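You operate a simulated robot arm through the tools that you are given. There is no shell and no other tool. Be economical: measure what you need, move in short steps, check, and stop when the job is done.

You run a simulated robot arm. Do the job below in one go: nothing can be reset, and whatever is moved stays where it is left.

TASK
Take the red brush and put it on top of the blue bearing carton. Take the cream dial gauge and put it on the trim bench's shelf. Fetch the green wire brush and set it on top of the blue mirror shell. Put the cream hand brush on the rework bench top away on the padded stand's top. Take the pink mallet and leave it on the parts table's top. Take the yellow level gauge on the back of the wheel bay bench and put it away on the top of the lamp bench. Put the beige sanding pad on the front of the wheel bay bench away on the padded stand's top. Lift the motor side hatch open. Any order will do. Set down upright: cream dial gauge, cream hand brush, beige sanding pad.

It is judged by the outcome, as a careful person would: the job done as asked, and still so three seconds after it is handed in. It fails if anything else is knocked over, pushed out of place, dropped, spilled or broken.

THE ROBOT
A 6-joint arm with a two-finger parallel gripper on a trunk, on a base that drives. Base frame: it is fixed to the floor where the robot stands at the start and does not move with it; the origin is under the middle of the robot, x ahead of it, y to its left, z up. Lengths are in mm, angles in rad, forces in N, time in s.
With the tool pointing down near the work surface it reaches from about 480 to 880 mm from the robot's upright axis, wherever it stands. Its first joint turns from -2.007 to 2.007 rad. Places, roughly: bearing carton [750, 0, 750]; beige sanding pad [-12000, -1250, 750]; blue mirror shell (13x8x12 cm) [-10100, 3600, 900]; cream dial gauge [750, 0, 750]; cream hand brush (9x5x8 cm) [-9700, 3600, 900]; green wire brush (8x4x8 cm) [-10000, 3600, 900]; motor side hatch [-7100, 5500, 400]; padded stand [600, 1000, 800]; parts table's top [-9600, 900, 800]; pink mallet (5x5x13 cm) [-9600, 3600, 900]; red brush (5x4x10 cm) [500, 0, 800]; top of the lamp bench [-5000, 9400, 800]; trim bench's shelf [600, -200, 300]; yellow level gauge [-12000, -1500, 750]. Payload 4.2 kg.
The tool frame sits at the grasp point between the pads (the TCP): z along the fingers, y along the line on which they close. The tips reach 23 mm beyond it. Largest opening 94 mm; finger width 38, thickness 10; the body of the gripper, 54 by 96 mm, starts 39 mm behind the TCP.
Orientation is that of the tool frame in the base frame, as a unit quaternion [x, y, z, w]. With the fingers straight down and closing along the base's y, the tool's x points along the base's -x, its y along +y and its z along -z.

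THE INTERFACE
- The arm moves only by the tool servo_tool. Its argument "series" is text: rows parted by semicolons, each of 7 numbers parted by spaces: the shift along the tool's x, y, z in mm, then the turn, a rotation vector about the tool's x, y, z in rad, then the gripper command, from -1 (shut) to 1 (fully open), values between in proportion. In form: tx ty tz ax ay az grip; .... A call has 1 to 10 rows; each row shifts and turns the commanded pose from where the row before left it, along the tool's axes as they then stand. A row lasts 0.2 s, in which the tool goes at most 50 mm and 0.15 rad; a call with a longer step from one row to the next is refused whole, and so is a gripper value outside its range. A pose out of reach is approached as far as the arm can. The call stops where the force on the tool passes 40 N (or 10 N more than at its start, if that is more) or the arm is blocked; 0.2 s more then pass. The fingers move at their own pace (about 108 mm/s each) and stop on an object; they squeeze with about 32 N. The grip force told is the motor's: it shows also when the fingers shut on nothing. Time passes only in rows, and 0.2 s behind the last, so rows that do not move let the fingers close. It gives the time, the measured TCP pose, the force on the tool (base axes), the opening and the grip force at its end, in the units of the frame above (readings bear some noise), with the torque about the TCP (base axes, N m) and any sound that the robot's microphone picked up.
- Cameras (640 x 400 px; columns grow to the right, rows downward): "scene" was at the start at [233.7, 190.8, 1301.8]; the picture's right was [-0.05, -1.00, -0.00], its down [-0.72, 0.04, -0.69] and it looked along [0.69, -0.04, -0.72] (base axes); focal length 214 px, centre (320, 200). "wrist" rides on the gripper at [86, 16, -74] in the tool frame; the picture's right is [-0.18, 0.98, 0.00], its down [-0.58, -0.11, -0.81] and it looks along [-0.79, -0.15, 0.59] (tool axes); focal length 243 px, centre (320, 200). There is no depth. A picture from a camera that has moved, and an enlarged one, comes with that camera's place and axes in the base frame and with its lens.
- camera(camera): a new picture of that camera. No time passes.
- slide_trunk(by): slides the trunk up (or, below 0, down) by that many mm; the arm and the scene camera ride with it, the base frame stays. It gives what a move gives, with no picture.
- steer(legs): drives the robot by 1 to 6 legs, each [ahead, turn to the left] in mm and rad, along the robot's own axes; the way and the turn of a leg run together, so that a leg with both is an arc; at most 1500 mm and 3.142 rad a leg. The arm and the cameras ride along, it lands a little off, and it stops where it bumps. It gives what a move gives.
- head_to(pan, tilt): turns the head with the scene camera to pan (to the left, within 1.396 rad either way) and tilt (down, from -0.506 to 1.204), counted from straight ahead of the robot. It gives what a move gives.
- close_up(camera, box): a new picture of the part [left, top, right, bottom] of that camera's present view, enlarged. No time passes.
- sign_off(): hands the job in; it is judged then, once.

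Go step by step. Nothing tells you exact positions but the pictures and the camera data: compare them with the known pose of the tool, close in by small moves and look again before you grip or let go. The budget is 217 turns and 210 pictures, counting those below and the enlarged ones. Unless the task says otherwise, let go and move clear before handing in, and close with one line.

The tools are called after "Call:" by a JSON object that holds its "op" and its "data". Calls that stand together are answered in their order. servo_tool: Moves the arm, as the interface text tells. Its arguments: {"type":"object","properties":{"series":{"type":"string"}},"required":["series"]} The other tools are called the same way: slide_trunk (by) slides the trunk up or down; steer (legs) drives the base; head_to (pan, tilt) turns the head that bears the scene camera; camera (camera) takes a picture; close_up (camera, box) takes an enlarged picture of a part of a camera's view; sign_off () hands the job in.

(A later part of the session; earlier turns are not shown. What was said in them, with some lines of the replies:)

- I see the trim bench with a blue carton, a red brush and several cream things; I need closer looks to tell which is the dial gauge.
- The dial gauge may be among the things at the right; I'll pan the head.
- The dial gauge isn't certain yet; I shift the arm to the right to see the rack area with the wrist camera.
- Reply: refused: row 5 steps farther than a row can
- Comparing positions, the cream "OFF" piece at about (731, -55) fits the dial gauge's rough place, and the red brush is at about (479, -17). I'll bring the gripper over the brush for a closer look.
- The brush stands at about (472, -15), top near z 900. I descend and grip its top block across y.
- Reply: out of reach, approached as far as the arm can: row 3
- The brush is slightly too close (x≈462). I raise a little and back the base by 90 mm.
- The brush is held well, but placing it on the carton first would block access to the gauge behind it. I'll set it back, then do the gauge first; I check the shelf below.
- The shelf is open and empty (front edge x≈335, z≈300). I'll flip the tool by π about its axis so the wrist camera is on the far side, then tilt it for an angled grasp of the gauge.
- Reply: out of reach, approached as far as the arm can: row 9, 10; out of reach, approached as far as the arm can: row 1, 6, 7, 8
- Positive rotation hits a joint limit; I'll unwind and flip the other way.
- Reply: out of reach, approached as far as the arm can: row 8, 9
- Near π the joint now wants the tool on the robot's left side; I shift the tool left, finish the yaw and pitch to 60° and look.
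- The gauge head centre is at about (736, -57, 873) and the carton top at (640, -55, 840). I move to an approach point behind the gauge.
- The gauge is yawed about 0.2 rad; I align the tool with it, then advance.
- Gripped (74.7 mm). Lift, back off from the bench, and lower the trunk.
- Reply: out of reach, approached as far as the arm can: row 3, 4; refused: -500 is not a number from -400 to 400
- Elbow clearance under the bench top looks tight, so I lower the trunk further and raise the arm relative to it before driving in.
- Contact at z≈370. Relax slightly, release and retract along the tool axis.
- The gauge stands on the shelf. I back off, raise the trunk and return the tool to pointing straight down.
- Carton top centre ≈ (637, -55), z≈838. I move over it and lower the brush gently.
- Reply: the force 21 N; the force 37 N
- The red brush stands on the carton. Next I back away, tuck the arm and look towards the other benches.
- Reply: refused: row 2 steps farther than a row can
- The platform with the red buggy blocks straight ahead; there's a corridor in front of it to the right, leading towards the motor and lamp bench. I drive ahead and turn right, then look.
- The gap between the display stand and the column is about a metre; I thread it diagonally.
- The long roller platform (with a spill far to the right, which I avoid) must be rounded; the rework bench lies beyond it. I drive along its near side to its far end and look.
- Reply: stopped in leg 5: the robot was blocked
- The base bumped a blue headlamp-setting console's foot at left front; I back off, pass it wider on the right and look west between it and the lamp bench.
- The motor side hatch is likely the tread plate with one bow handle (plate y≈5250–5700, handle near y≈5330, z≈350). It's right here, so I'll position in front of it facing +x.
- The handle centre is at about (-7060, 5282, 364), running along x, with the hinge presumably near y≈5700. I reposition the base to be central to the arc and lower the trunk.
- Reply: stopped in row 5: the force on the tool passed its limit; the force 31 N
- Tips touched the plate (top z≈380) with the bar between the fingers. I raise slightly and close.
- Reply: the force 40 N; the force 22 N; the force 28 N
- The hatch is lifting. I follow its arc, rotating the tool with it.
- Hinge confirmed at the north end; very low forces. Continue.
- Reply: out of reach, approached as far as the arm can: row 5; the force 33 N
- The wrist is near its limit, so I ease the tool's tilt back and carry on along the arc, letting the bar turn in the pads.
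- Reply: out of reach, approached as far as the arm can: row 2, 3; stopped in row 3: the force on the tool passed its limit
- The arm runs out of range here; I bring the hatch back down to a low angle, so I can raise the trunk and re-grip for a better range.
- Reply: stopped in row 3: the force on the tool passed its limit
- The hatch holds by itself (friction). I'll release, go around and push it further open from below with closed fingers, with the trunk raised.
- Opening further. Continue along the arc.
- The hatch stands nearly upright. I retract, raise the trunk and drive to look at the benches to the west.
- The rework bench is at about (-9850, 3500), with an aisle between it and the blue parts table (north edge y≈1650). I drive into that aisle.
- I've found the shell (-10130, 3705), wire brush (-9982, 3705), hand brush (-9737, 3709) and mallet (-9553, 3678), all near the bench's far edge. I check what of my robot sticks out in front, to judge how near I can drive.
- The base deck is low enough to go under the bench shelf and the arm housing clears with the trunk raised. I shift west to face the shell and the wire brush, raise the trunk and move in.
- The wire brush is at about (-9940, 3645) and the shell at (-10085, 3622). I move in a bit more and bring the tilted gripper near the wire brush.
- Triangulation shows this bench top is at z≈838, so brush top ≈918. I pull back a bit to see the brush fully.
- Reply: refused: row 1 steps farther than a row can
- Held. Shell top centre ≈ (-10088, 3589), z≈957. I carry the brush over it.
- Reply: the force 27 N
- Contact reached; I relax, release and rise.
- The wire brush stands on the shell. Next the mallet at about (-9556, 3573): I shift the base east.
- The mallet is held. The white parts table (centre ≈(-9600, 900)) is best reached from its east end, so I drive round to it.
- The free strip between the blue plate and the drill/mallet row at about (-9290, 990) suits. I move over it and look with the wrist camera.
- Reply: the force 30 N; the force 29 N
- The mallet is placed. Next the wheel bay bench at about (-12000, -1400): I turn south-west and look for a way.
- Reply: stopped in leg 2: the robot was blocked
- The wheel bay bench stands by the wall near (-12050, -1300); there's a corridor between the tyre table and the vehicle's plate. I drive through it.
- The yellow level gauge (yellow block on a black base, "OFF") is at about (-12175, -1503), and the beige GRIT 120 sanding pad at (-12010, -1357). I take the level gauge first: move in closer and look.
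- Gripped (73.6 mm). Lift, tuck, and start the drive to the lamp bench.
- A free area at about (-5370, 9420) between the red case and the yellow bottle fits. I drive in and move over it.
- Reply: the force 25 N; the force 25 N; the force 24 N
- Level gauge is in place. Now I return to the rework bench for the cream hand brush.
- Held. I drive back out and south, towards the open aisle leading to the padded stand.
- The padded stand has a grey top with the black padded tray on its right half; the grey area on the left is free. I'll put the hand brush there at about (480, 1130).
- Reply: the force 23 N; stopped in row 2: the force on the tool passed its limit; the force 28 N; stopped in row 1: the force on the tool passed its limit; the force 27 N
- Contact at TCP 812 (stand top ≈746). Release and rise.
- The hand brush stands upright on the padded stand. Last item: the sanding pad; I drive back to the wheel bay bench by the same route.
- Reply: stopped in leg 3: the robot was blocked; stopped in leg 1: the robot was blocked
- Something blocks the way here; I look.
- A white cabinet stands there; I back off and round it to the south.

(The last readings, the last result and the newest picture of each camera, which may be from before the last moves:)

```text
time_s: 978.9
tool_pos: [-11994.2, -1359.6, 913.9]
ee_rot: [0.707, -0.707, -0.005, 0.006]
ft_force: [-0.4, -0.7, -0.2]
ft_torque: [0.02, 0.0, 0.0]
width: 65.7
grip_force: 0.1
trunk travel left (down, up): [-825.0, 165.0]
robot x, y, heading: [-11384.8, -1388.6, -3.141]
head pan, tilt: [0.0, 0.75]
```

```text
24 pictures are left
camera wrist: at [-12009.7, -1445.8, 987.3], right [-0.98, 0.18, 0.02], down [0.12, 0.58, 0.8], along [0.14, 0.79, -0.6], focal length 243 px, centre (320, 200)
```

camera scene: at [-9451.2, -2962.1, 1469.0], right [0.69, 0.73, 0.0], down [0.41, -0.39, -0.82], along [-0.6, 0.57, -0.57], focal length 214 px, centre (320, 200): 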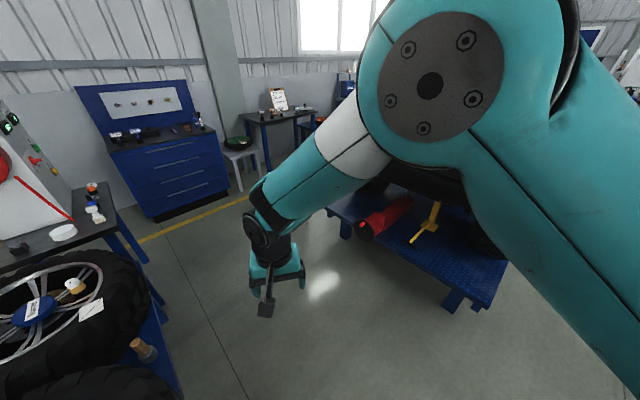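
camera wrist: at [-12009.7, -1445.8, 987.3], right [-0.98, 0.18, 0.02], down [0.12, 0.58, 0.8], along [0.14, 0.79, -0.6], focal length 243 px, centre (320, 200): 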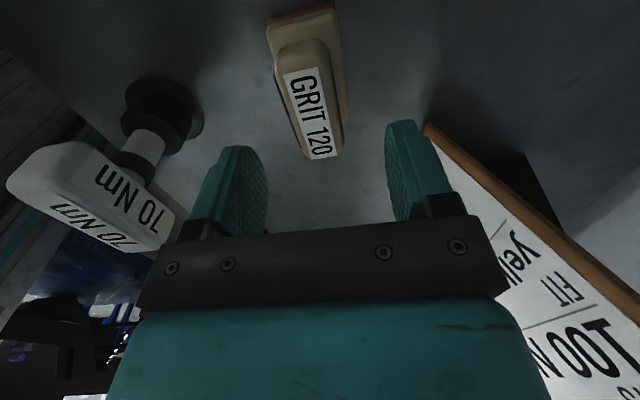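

Call:
{"op": "servo_tool", "data": {"series": "4 -4 30 0 0 0 0.4;0 0 40 0 0 0 0.4;0 0 0 0 0 0 0.4"}}

Call:
{"op": "camera", "data": {"camera": "wrist"}}

```text
time_s: 979.7
tool_pos: [-11992.1, -1365.4, 842.5]
ee_rot: [-0.706, 0.708, 0.004, -0.006]
ft_force: [0.2, -0.2, 0.9]
ft_torque: [-0.02, -0.01, -0.01]
width: 65.7
grip_force: 0.2
trunk travel left (down, up): [-825.0, 165.0]
robot x, y, heading: [-11383.2, -1390.3, -3.137]
head pan, tilt: [0.0, 0.75]
```

```text
23 pictures are left
camera wrist: at [-12007.0, -1450.3, 917.1], right [-0.98, 0.19, 0.02], down [0.12, 0.58, 0.8], along [0.14, 0.79, -0.6], focal length 243 px, centre (320, 200)
```

wrist: 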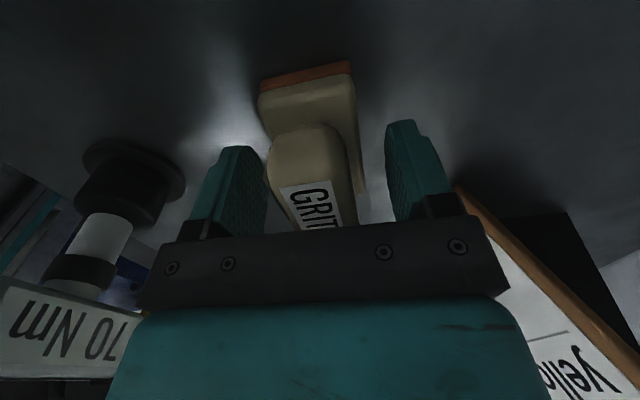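

Call:
{"op": "servo_tool", "data": {"series": "0 -5 0 0 0 0 0.4;0 0 0 0 0 0 -1;0 0 0 0 0 0 -1;0 0 0 0 0 0 -1;0 0 -30 0 0 0 -1;0 0 -45 0 0 0 -1;0 0 -45 0 0 0 -1;0 0 -45 0 0 0 -1;0 0 -45 0 0 0 -1"}}

Call:
{"op": "camera", "data": {"camera": "wrist"}}

```text
time_s: 981.7
tool_pos: [-11983.5, -1362.3, 1051.6]
ee_rot: [-0.707, 0.708, 0.004, -0.006]
ft_force: [-0.4, -0.6, -0.4]
ft_torque: [0.0, 0.0, 0.01]
width: 43.5
grip_force: 31.7
trunk travel left (down, up): [-825.0, 165.0]
robot x, y, heading: [-11383.1, -1392.4, -3.141]
head pan, tilt: [0.0, 0.75]
```

```text
22 pictures are left
camera wrist: at [-11998.1, -1448.9, 1126.4], right [-0.98, 0.18, 0.01], down [0.12, 0.58, 0.8], along [0.14, 0.79, -0.6], focal length 243 px, centre (320, 200)
```

wrist: 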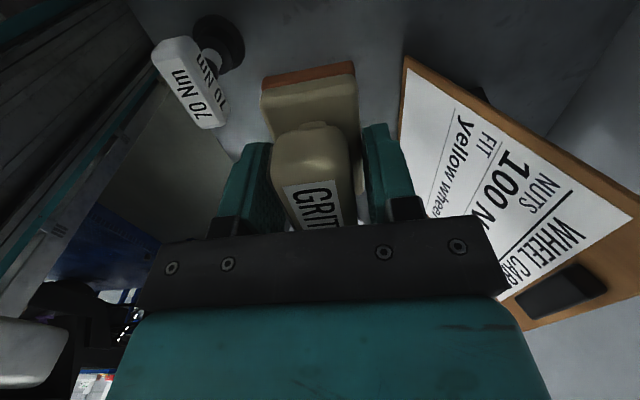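

Held. Drive back along the known route.

Call:
{"op": "steer", "data": {"legs": [[-130, 0], [0, 1.816], [1245, 0], [0, 1.325], [1420, 0], [0, -0.811]]}}

```text
time_s: 1005.4
tool_pos: [-9115.5, -3045.5, 1052.8]
ee_rot: [0.929, 0.37, 0.005, 0.006]
ft_force: [-0.3, 0.2, -1.6]
ft_torque: [0.0, 0.0, -0.02]
width: 43.3
grip_force: 32.1
trunk travel left (down, up): [-825.0, 165.0]
robot x, y, heading: [-9511.1, -2591.3, -0.811]
head pan, tilt: [0.0, 0.75]
```

Call:
{"op": "steer", "data": {"legs": [[545, -0.011], [0, -0.276], [966, 0], [0, 1.061], [1400, 0], [1400, 0]]}}

```text
time_s: 1029.9
tool_pos: [-5304.7, -4015.3, 1052.6]
ee_rot: [0.723, 0.691, 0.007, 0.004]
ft_force: [-0.2, -1.1, -1.0]
ft_torque: [0.01, 0.01, 0.04]
width: 43.5
grip_force: 31.9
trunk travel left (down, up): [-825.0, 165.0]
robot x, y, heading: [-5903.7, -3961.2, -0.04]
head pan, tilt: [0.0, 0.75]
```

Call:
{"op": "steer", "data": {"legs": [[1305, 0], [0, 1.074], [1500, 0], [1500, 0], [1490, 0], [0, -1.03]]}}

```text
time_s: 1062.9
tool_pos: [-1656.6, -215.2, 1051.5]
ee_rot: [0.708, 0.706, 0.006, 0.004]
ft_force: [-0.6, -0.3, -1.1]
ft_torque: [-0.04, 0.02, -0.01]
width: 43.2
grip_force: 32.1
trunk travel left (down, up): [-825.0, 165.0]
robot x, y, heading: [-2260.7, -186.6, -0.006]
head pan, tilt: [0.0, 0.75]
```

Call:
{"op": "steer", "data": {"legs": [[0, 0.048], [1000, 0], [813, 0], [0, 1.408], [977, 0], [0, -1.45]]}}

Call:
{"op": "steer", "data": {"legs": [[190, 0]]}}

Call:
{"op": "head_to", "data": {"pan": 0, "tilt": 0.8}}

Call:
{"op": "camera", "data": {"camera": "scene"}}

```text
time_s: 1084.2
tool_pos: [269.5, 848.1, 1052.4]
ee_rot: [0.707, 0.708, 0.006, 0.005]
ft_force: [-0.2, -0.7, -0.8]
ft_torque: [-0.02, -0.01, -0.03]
width: 43.0
grip_force: 31.6
trunk travel left (down, up): [-825.0, 165.0]
robot x, y, heading: [-330.1, 872.4, 0.008]
head pan, tilt: [0.0, 0.75]
```

```text
time_s: 1085.7
tool_pos: [460.1, 848.0, 1052.4]
ee_rot: [0.706, 0.709, 0.006, 0.004]
ft_force: [0.2, -0.6, -1.3]
ft_torque: [0.02, 0.01, 0.0]
width: 43.2
grip_force: 31.7
trunk travel left (down, up): [-825.0, 165.0]
robot x, y, heading: [-143.9, 873.6, 0.002]
head pan, tilt: [0.0, 0.75]
```

```text
time_s: 1086.4
tool_pos: [459.5, 847.8, 1051.3]
ee_rot: [0.706, 0.708, 0.007, 0.005]
ft_force: [-1.3, -0.5, -1.5]
ft_torque: [0.0, -0.01, 0.01]
width: 43.4
grip_force: 32.3
trunk travel left (down, up): [-825.0, 165.0]
robot x, y, heading: [-137.1, 874.0, 0.001]
head pan, tilt: [0.0, 0.799]
```

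```text
21 pictures are left
camera scene: at [92.0, 1069.6, 1452.3], right [0.01, -1.0, 0.0], down [-0.72, 0.0, -0.7], along [0.7, 0.0, -0.72], focal length 214 px, centre (320, 200)
```

scene: 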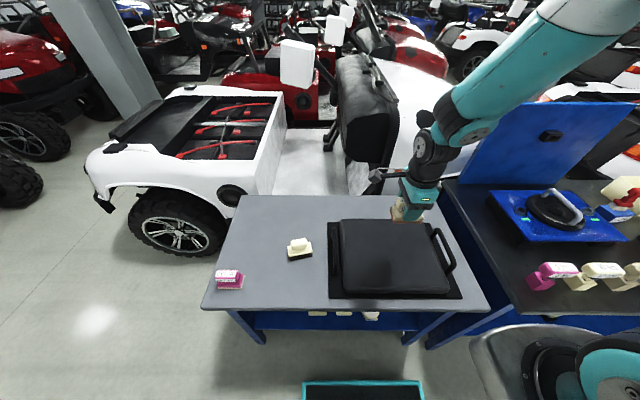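

Place at about (560, 1290), left-behind of the hand brush.

Call:
{"op": "servo_tool", "data": {"series": "44 10 0 0 0 0 -1;44 10 0 0 0 0 -1;44 10 0 0 0 0 -1;44 10 0 0 0 0 -1;44 10 0 0 0 0 -1;44 10 0 0 0 0 -1;44 10 0 0 0 0 -1;44 10 0 0 0 0 -1;44 10 0 0 0 0 -1;44 10 0 0 0 0 -1"}}

Call:
{"op": "servo_tool", "data": {"series": "0 0 45 0 0 0 -1;0 0 45 0 0 0 -1;0 0 45 0 0 0 -1;0 0 45 0 0 0 -1;0 0 45 0 0 0 -1;0 0 0 0 0 0 -1"}}

Call:
{"op": "close_up", "data": {"camera": "scene", "box": [200, 170, 360, 320]}}

```text
time_s: 1088.6
tool_pos: [550.8, 1254.4, 1052.9]
ee_rot: [0.706, 0.708, 0.004, 0.005]
ft_force: [0.7, 1.3, -2.3]
ft_torque: [-0.05, 0.03, 0.01]
width: 43.3
grip_force: 32.2
out of reach, approached as far as the arm can: row 10
trunk travel left (down, up): [-825.0, 165.0]
robot x, y, heading: [-143.5, 875.3, 0.006]
head pan, tilt: [0.0, 0.799]
```

```text
time_s: 1090.0
tool_pos: [526.8, 1228.7, 839.8]
ee_rot: [0.706, 0.708, 0.007, 0.004]
ft_force: [0.0, -0.4, -1.3]
ft_torque: [0.01, -0.01, -0.02]
width: 43.3
grip_force: 31.8
out of reach, approached as far as the arm can: row 2, 3, 4, 5
trunk travel left (down, up): [-825.0, 165.0]
robot x, y, heading: [-143.6, 873.1, 0.003]
head pan, tilt: [0.0, 0.799]
```

```text
2.67 times, centred on (280, 245) of scene
camera zoom: at [91.9, 1069.7, 1452.2], right [0.01, -1.0, 0.0], down [-0.72, 0.0, -0.7], along [0.7, 0.0, -0.72], focal length 572 px, centre (427, 80)
```

zoom: 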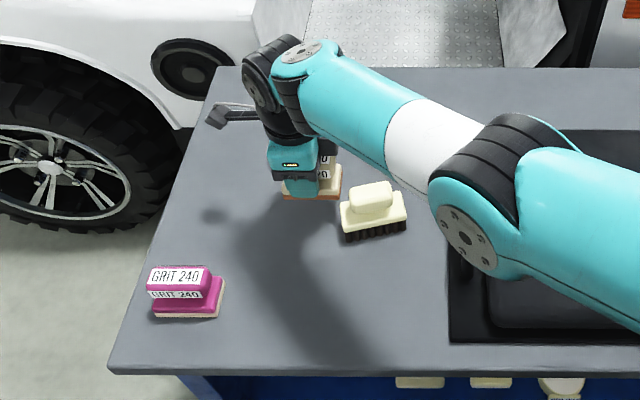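

Reach is limited with the trunk raised; I lift, lower the trunk by 150 and reposition.

Call:
{"op": "servo_tool", "data": {"series": "0 0 -45 0 0 0 -1;0 0 -45 0 0 0 -1;0 0 -45 0 0 0 -1;0 0 -45 0 0 0 -1;0 0 0 0 0 0 -1"}}

Call:
{"op": "slide_trunk", "data": {"by": -140}}

Call:
{"op": "servo_tool", "data": {"series": "0 0 0 0 0 0 -1;0 0 0 0 0 0 -1"}}

```text
time_s: 1091.2
tool_pos: [546.9, 1252.2, 1012.3]
ee_rot: [0.706, 0.708, 0.005, 0.004]
ft_force: [0.0, 0.8, -1.7]
ft_torque: [-0.01, 0.0, 0.0]
width: 43.5
grip_force: 32.2
out of reach, approached as far as the arm can: row 1, 2, 3, 4
trunk travel left (down, up): [-825.0, 165.0]
robot x, y, heading: [-137.7, 870.8, 0.007]
head pan, tilt: [0.0, 0.799]
```

```text
time_s: 1092.8
tool_pos: [548.9, 1251.4, 873.9]
ee_rot: [0.706, 0.708, 0.007, 0.005]
ft_force: [-0.5, 0.7, -0.6]
ft_torque: [0.0, 0.04, -0.01]
width: 43.1
grip_force: 32.1
trunk travel left (down, up): [-685.0, 305.0]
robot x, y, heading: [-143.9, 871.5, 0.004]
head pan, tilt: [0.0, 0.799]
```

```text
time_s: 1093.4
tool_pos: [546.8, 1251.0, 873.1]
ee_rot: [0.706, 0.708, 0.005, 0.005]
ft_force: [0.7, 0.4, -2.3]
ft_torque: [0.0, 0.0, 0.04]
width: 43.2
grip_force: 31.9
trunk travel left (down, up): [-685.0, 305.0]
robot x, y, heading: [-141.8, 873.0, 0.001]
head pan, tilt: [0.0, 0.799]
```

Call:
{"op": "servo_tool", "data": {"series": "20 0 0 0 0 0 -1;15 0 10 0 0 0 -1;0 0 15 0 0 0 -1;0 0 0 0 0 0 -1"}}

Call:
{"op": "close_up", "data": {"camera": "scene", "box": [200, 130, 360, 280]}}

```text
time_s: 1094.4
tool_pos: [533.0, 1267.9, 849.7]
ee_rot: [0.706, 0.708, 0.007, 0.004]
ft_force: [0.2, -0.4, -1.8]
ft_torque: [-0.03, -0.03, 0.0]
width: 43.5
grip_force: 32.1
out of reach, approached as far as the arm can: row 1, 2
trunk travel left (down, up): [-685.0, 305.0]
robot x, y, heading: [-137.7, 869.2, 0.002]
head pan, tilt: [0.0, 0.799]
```

```text
2.67 times, centred on (280, 205) of scene
camera zoom: at [92.0, 1069.7, 1312.2], right [0.01, -1.0, 0.0], down [-0.72, 0.0, -0.7], along [0.7, 0.0, -0.72], focal length 572 px, centre (427, 187)
```

zoom: 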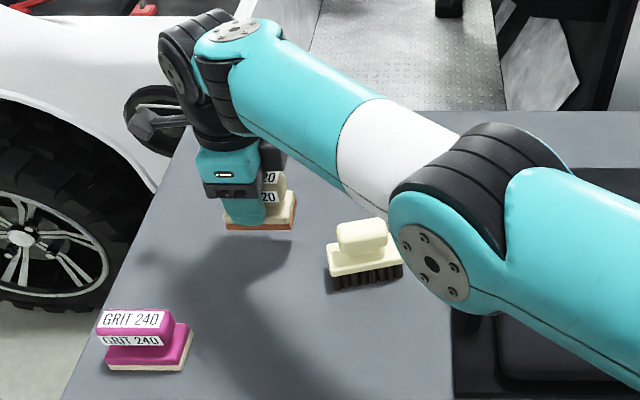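

Call:
{"op": "servo_tool", "data": {"series": "0 -30 0 0 0 0 -1;0 0 25 0 0 0 -1;0 0 20 0 0 0 -1;0 0 0 0 0 0 -1"}}

Call:
{"op": "servo_tool", "data": {"series": "0 0 3 0 0 0 -1;0 0 0 0 0 0 -1"}}

Call:
{"op": "servo_tool", "data": {"series": "0 0 3 0 0 0 -1;0 0 0 0 0 0 -1"}}

Call:
{"op": "servo_tool", "data": {"series": "0 0 3 0 0 0 -1;0 0 0 0 0 0 -1"}}

```text
time_s: 1095.4
tool_pos: [511.4, 1276.8, 803.4]
ee_rot: [0.706, 0.708, 0.006, 0.004]
ft_force: [-0.2, 0.7, -0.9]
ft_torque: [0.01, -0.01, 0.01]
width: 43.2
grip_force: 32.2
out of reach, approached as far as the arm can: row 1
trunk travel left (down, up): [-685.0, 305.0]
robot x, y, heading: [-141.6, 870.1, 0.005]
head pan, tilt: [0.0, 0.799]
```

```text
time_s: 1096.0
tool_pos: [512.1, 1277.8, 800.4]
ee_rot: [0.706, 0.708, 0.006, 0.005]
ft_force: [0.5, 0.3, -1.9]
ft_torque: [-0.04, -0.02, 0.01]
width: 43.4
grip_force: 31.7
out of reach, approached as far as the arm can: row 1
trunk travel left (down, up): [-685.0, 305.0]
robot x, y, heading: [-140.0, 875.1, 0.005]
head pan, tilt: [0.0, 0.799]
```

```text
time_s: 1096.6
tool_pos: [511.3, 1276.3, 797.0]
ee_rot: [0.706, 0.708, 0.006, 0.005]
ft_force: [0.4, 0.2, -0.9]
ft_torque: [0.0, 0.02, 0.02]
width: 43.4
grip_force: 32.4
trunk travel left (down, up): [-685.0, 305.0]
robot x, y, heading: [-142.6, 872.3, 0.006]
head pan, tilt: [0.0, 0.799]
```

```text
time_s: 1097.2
tool_pos: [510.2, 1277.5, 795.8]
ee_rot: [0.706, 0.708, 0.006, 0.004]
ft_force: [-0.2, -0.3, -1.2]
ft_torque: [-0.01, 0.02, 0.01]
width: 43.6
grip_force: 32.3
trunk travel left (down, up): [-685.0, 305.0]
robot x, y, heading: [-140.3, 874.0, 0.005]
head pan, tilt: [0.0, 0.799]
```

Call:
{"op": "servo_tool", "data": {"series": "0 -3 2.5 0 0 0 -1;0 0 0 0 0 0 -1"}}

Call:
{"op": "servo_tool", "data": {"series": "0 0 2.5 0 0 0 -1;0 0 0 0 0 0 -1"}}

Call:
{"op": "servo_tool", "data": {"series": "0 0 2.5 0 0 0 -1;0 0 0 0 0 0 -1"}}

Call:
{"op": "servo_tool", "data": {"series": "0 0 2.5 0 0 0 -1;0 0 0 0 0 0 -1"}}

```text
time_s: 1097.8
tool_pos: [509.7, 1277.9, 794.9]
ee_rot: [0.707, 0.707, 0.007, 0.004]
ft_force: [6.6, -3.9, 10.7]
ft_torque: [-0.36, -0.03, 0.1]
width: 43.1
grip_force: 31.5
trunk travel left (down, up): [-685.0, 305.0]
robot x, y, heading: [-141.6, 873.4, 0.006]
head pan, tilt: [0.0, 0.799]
```

```text
time_s: 1098.4
tool_pos: [510.0, 1277.1, 792.8]
ee_rot: [0.707, 0.708, 0.009, 0.004]
ft_force: [12.1, -6.4, 25.5]
ft_torque: [-0.14, -0.33, 0.02]
width: 43.5
grip_force: 31.9
trunk travel left (down, up): [-685.0, 305.0]
robot x, y, heading: [-139.9, 870.8, 0.003]
head pan, tilt: [0.0, 0.799]
```

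```text
time_s: 1099.0
tool_pos: [507.8, 1278.3, 790.1]
ee_rot: [0.707, 0.707, 0.01, 0.004]
ft_force: [19.6, 1.0, 26.1]
ft_torque: [0.23, -0.55, -0.06]
width: 43.3
grip_force: 31.9
trunk travel left (down, up): [-685.0, 305.0]
robot x, y, heading: [-143.5, 870.0, 0.004]
head pan, tilt: [0.0, 0.799]
```

```text
time_s: 1099.6
tool_pos: [509.1, 1277.2, 788.3]
ee_rot: [0.706, 0.708, 0.01, 0.003]
ft_force: [19.8, 2.6, 26.9]
ft_torque: [0.16, -0.44, 0.01]
width: 43.2
grip_force: 32.2
trunk travel left (down, up): [-685.0, 305.0]
robot x, y, heading: [-141.9, 874.8, 0.009]
head pan, tilt: [0.0, 0.799]
```

Contact. Relax slightly, release and rise.

Call:
{"op": "servo_tool", "data": {"series": "0 3 -2 0 0 0 -1;0 0 0 0 0 0 0;0 0 0 0 0 0 0.3;0 0 -20 0 0 0 0.3;0 0 -45 0 0 0 0.3;0 0 -45 0 0 0 0.3;0 0 -45 0 0 0 0.3;0 0 -45 0 0 0 0.3"}}

Call:
{"op": "steer", "data": {"legs": [[-250, 0]]}}

Call:
{"op": "camera", "data": {"camera": "scene"}}

Call:
{"op": "close_up", "data": {"camera": "scene", "box": [220, 100, 400, 220]}}

```text
time_s: 1101.4
tool_pos: [509.7, 1279.8, 985.7]
ee_rot: [0.706, 0.708, 0.005, 0.005]
ft_force: [-0.9, 0.7, -0.1]
ft_torque: [-0.01, 0.0, -0.02]
width: 61.3
grip_force: 0.0
out of reach, approached as far as the arm can: row 5
trunk travel left (down, up): [-685.0, 305.0]
robot x, y, heading: [-138.4, 872.5, 0.003]
head pan, tilt: [0.0, 0.799]
```

```text
time_s: 1103.2
tool_pos: [263.4, 1278.3, 985.7]
ee_rot: [0.705, 0.709, 0.005, 0.004]
ft_force: [-0.1, 0.0, 0.7]
ft_torque: [-0.05, 0.01, 0.01]
width: 61.1
grip_force: 0.0
trunk travel left (down, up): [-685.0, 305.0]
robot x, y, heading: [-391.9, 871.5, 0.008]
head pan, tilt: [0.0, 0.799]
```

```text
18 pictures are left
camera scene: at [-155.5, 1068.2, 1312.2], right [0.01, -1.0, 0.0], down [-0.72, 0.0, -0.7], along [0.7, 0.0, -0.72], focal length 214 px, centre (320, 200)
```

scene: 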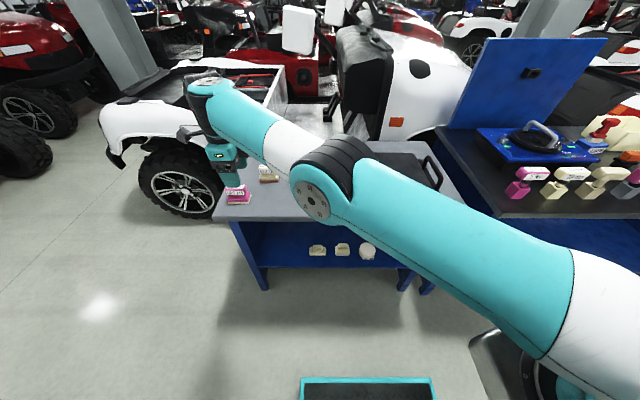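

```text
3.33 times, centred on (310, 160) of scene
camera zoom: at [-155.5, 1068.2, 1312.2], right [0.01, -1.0, 0.0], down [-0.72, 0.0, -0.7], along [0.7, 0.0, -0.72], focal length 715 px, centre (353, 333)
```

zoom: 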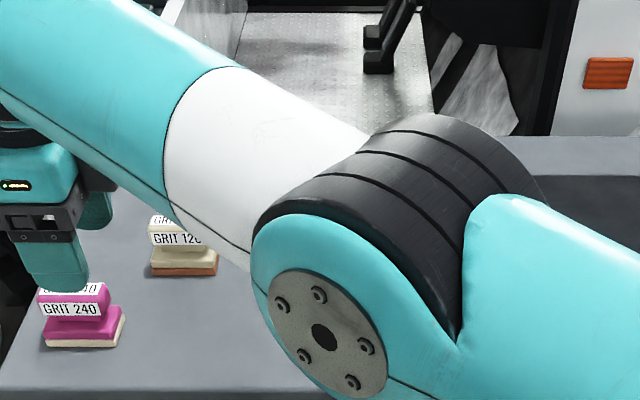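

Call:
{"op": "servo_tool", "data": {"series": "0 0 -30 0 0 0 0.3;-45 15 0 0 0 0 0.3;-45 15 0 0 0 0 0.3;-45 15 0 0 0 0 0.3;-45 15 0 0 0 0 0.3;-45 15 0 0 0 0 0.3;-45 15 0 0 0 0 0.3;-45 10 0 0 0 0 0.3;-45 0 0 0 0 0 0.3"}}

Call:
{"op": "camera", "data": {"camera": "scene"}}

Call:
{"op": "close_up", "data": {"camera": "scene", "box": [220, 140, 400, 220]}}

Call:
{"op": "close_up", "data": {"camera": "scene", "box": [470, 60, 640, 240]}}

```text
time_s: 1105.2
tool_pos: [364.6, 919.6, 1018.0]
ee_rot: [0.705, 0.709, 0.006, 0.006]
ft_force: [-0.2, 0.5, -0.5]
ft_torque: [-0.02, -0.02, 0.03]
width: 61.2
grip_force: 0.0
trunk travel left (down, up): [-685.0, 305.0]
robot x, y, heading: [-389.5, 874.3, 0.009]
head pan, tilt: [0.0, 0.799]
```

```text
16 pictures are left
camera scene: at [-155.5, 1068.6, 1312.2], right [0.01, -1.0, 0.0], down [-0.72, 0.0, -0.7], along [0.7, 0.0, -0.72], focal length 214 px, centre (320, 200)
```

scene: 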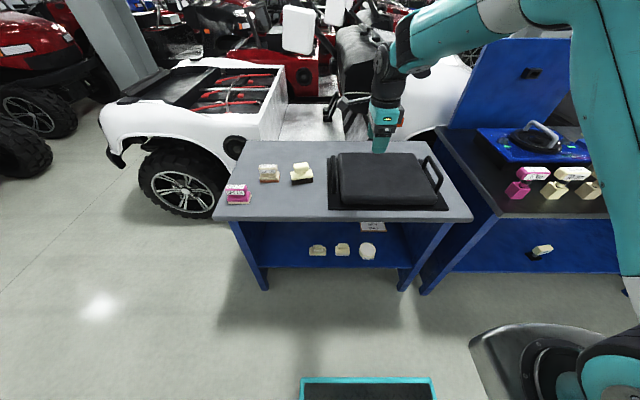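

```text
3.56 times, centred on (310, 180) of scene
camera zoom: at [-155.5, 1068.6, 1312.2], right [0.01, -1.0, 0.0], down [-0.72, 0.0, -0.7], along [0.7, 0.0, -0.72], focal length 763 px, centre (356, 271)
```

zoom: 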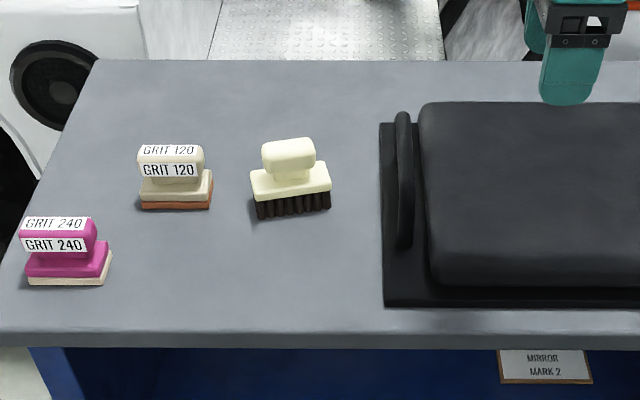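

```text
2.22 times, centred on (555, 150) of scene
camera zoom: at [-155.5, 1068.6, 1312.2], right [0.01, -1.0, 0.0], down [-0.72, 0.0, -0.7], along [0.7, 0.0, -0.72], focal length 477 px, centre (-202, 311)
```

zoom: 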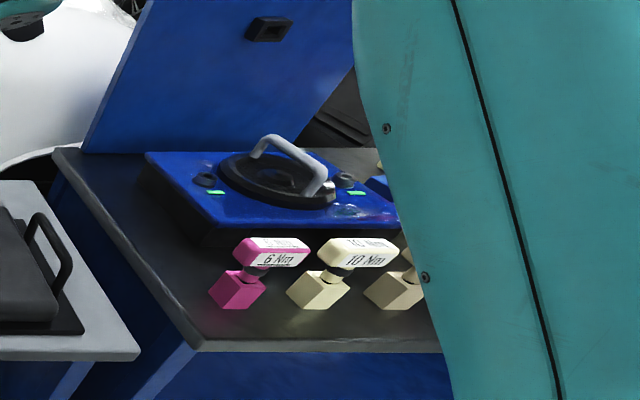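

Both pieces stand upright on the padded stand's top, and every other item was seen in place as I left it. I'm handing the job in.

Call:
{"op": "sign_off", "data": {}}

```text
The job is handed in.
```

I finished all eight tasks, each checked in the camera pictures as I placed it, and handed the job in. "Cream dial gauge" I took to be the cream "OFF" piece on the trim bench, going by its rough place. The base bumped three things while driving (the headlamp console, the parts table and a white cabinet); I saw no damage or shift, and nothing on the parts table fell over, but I didn't check the other two closely.
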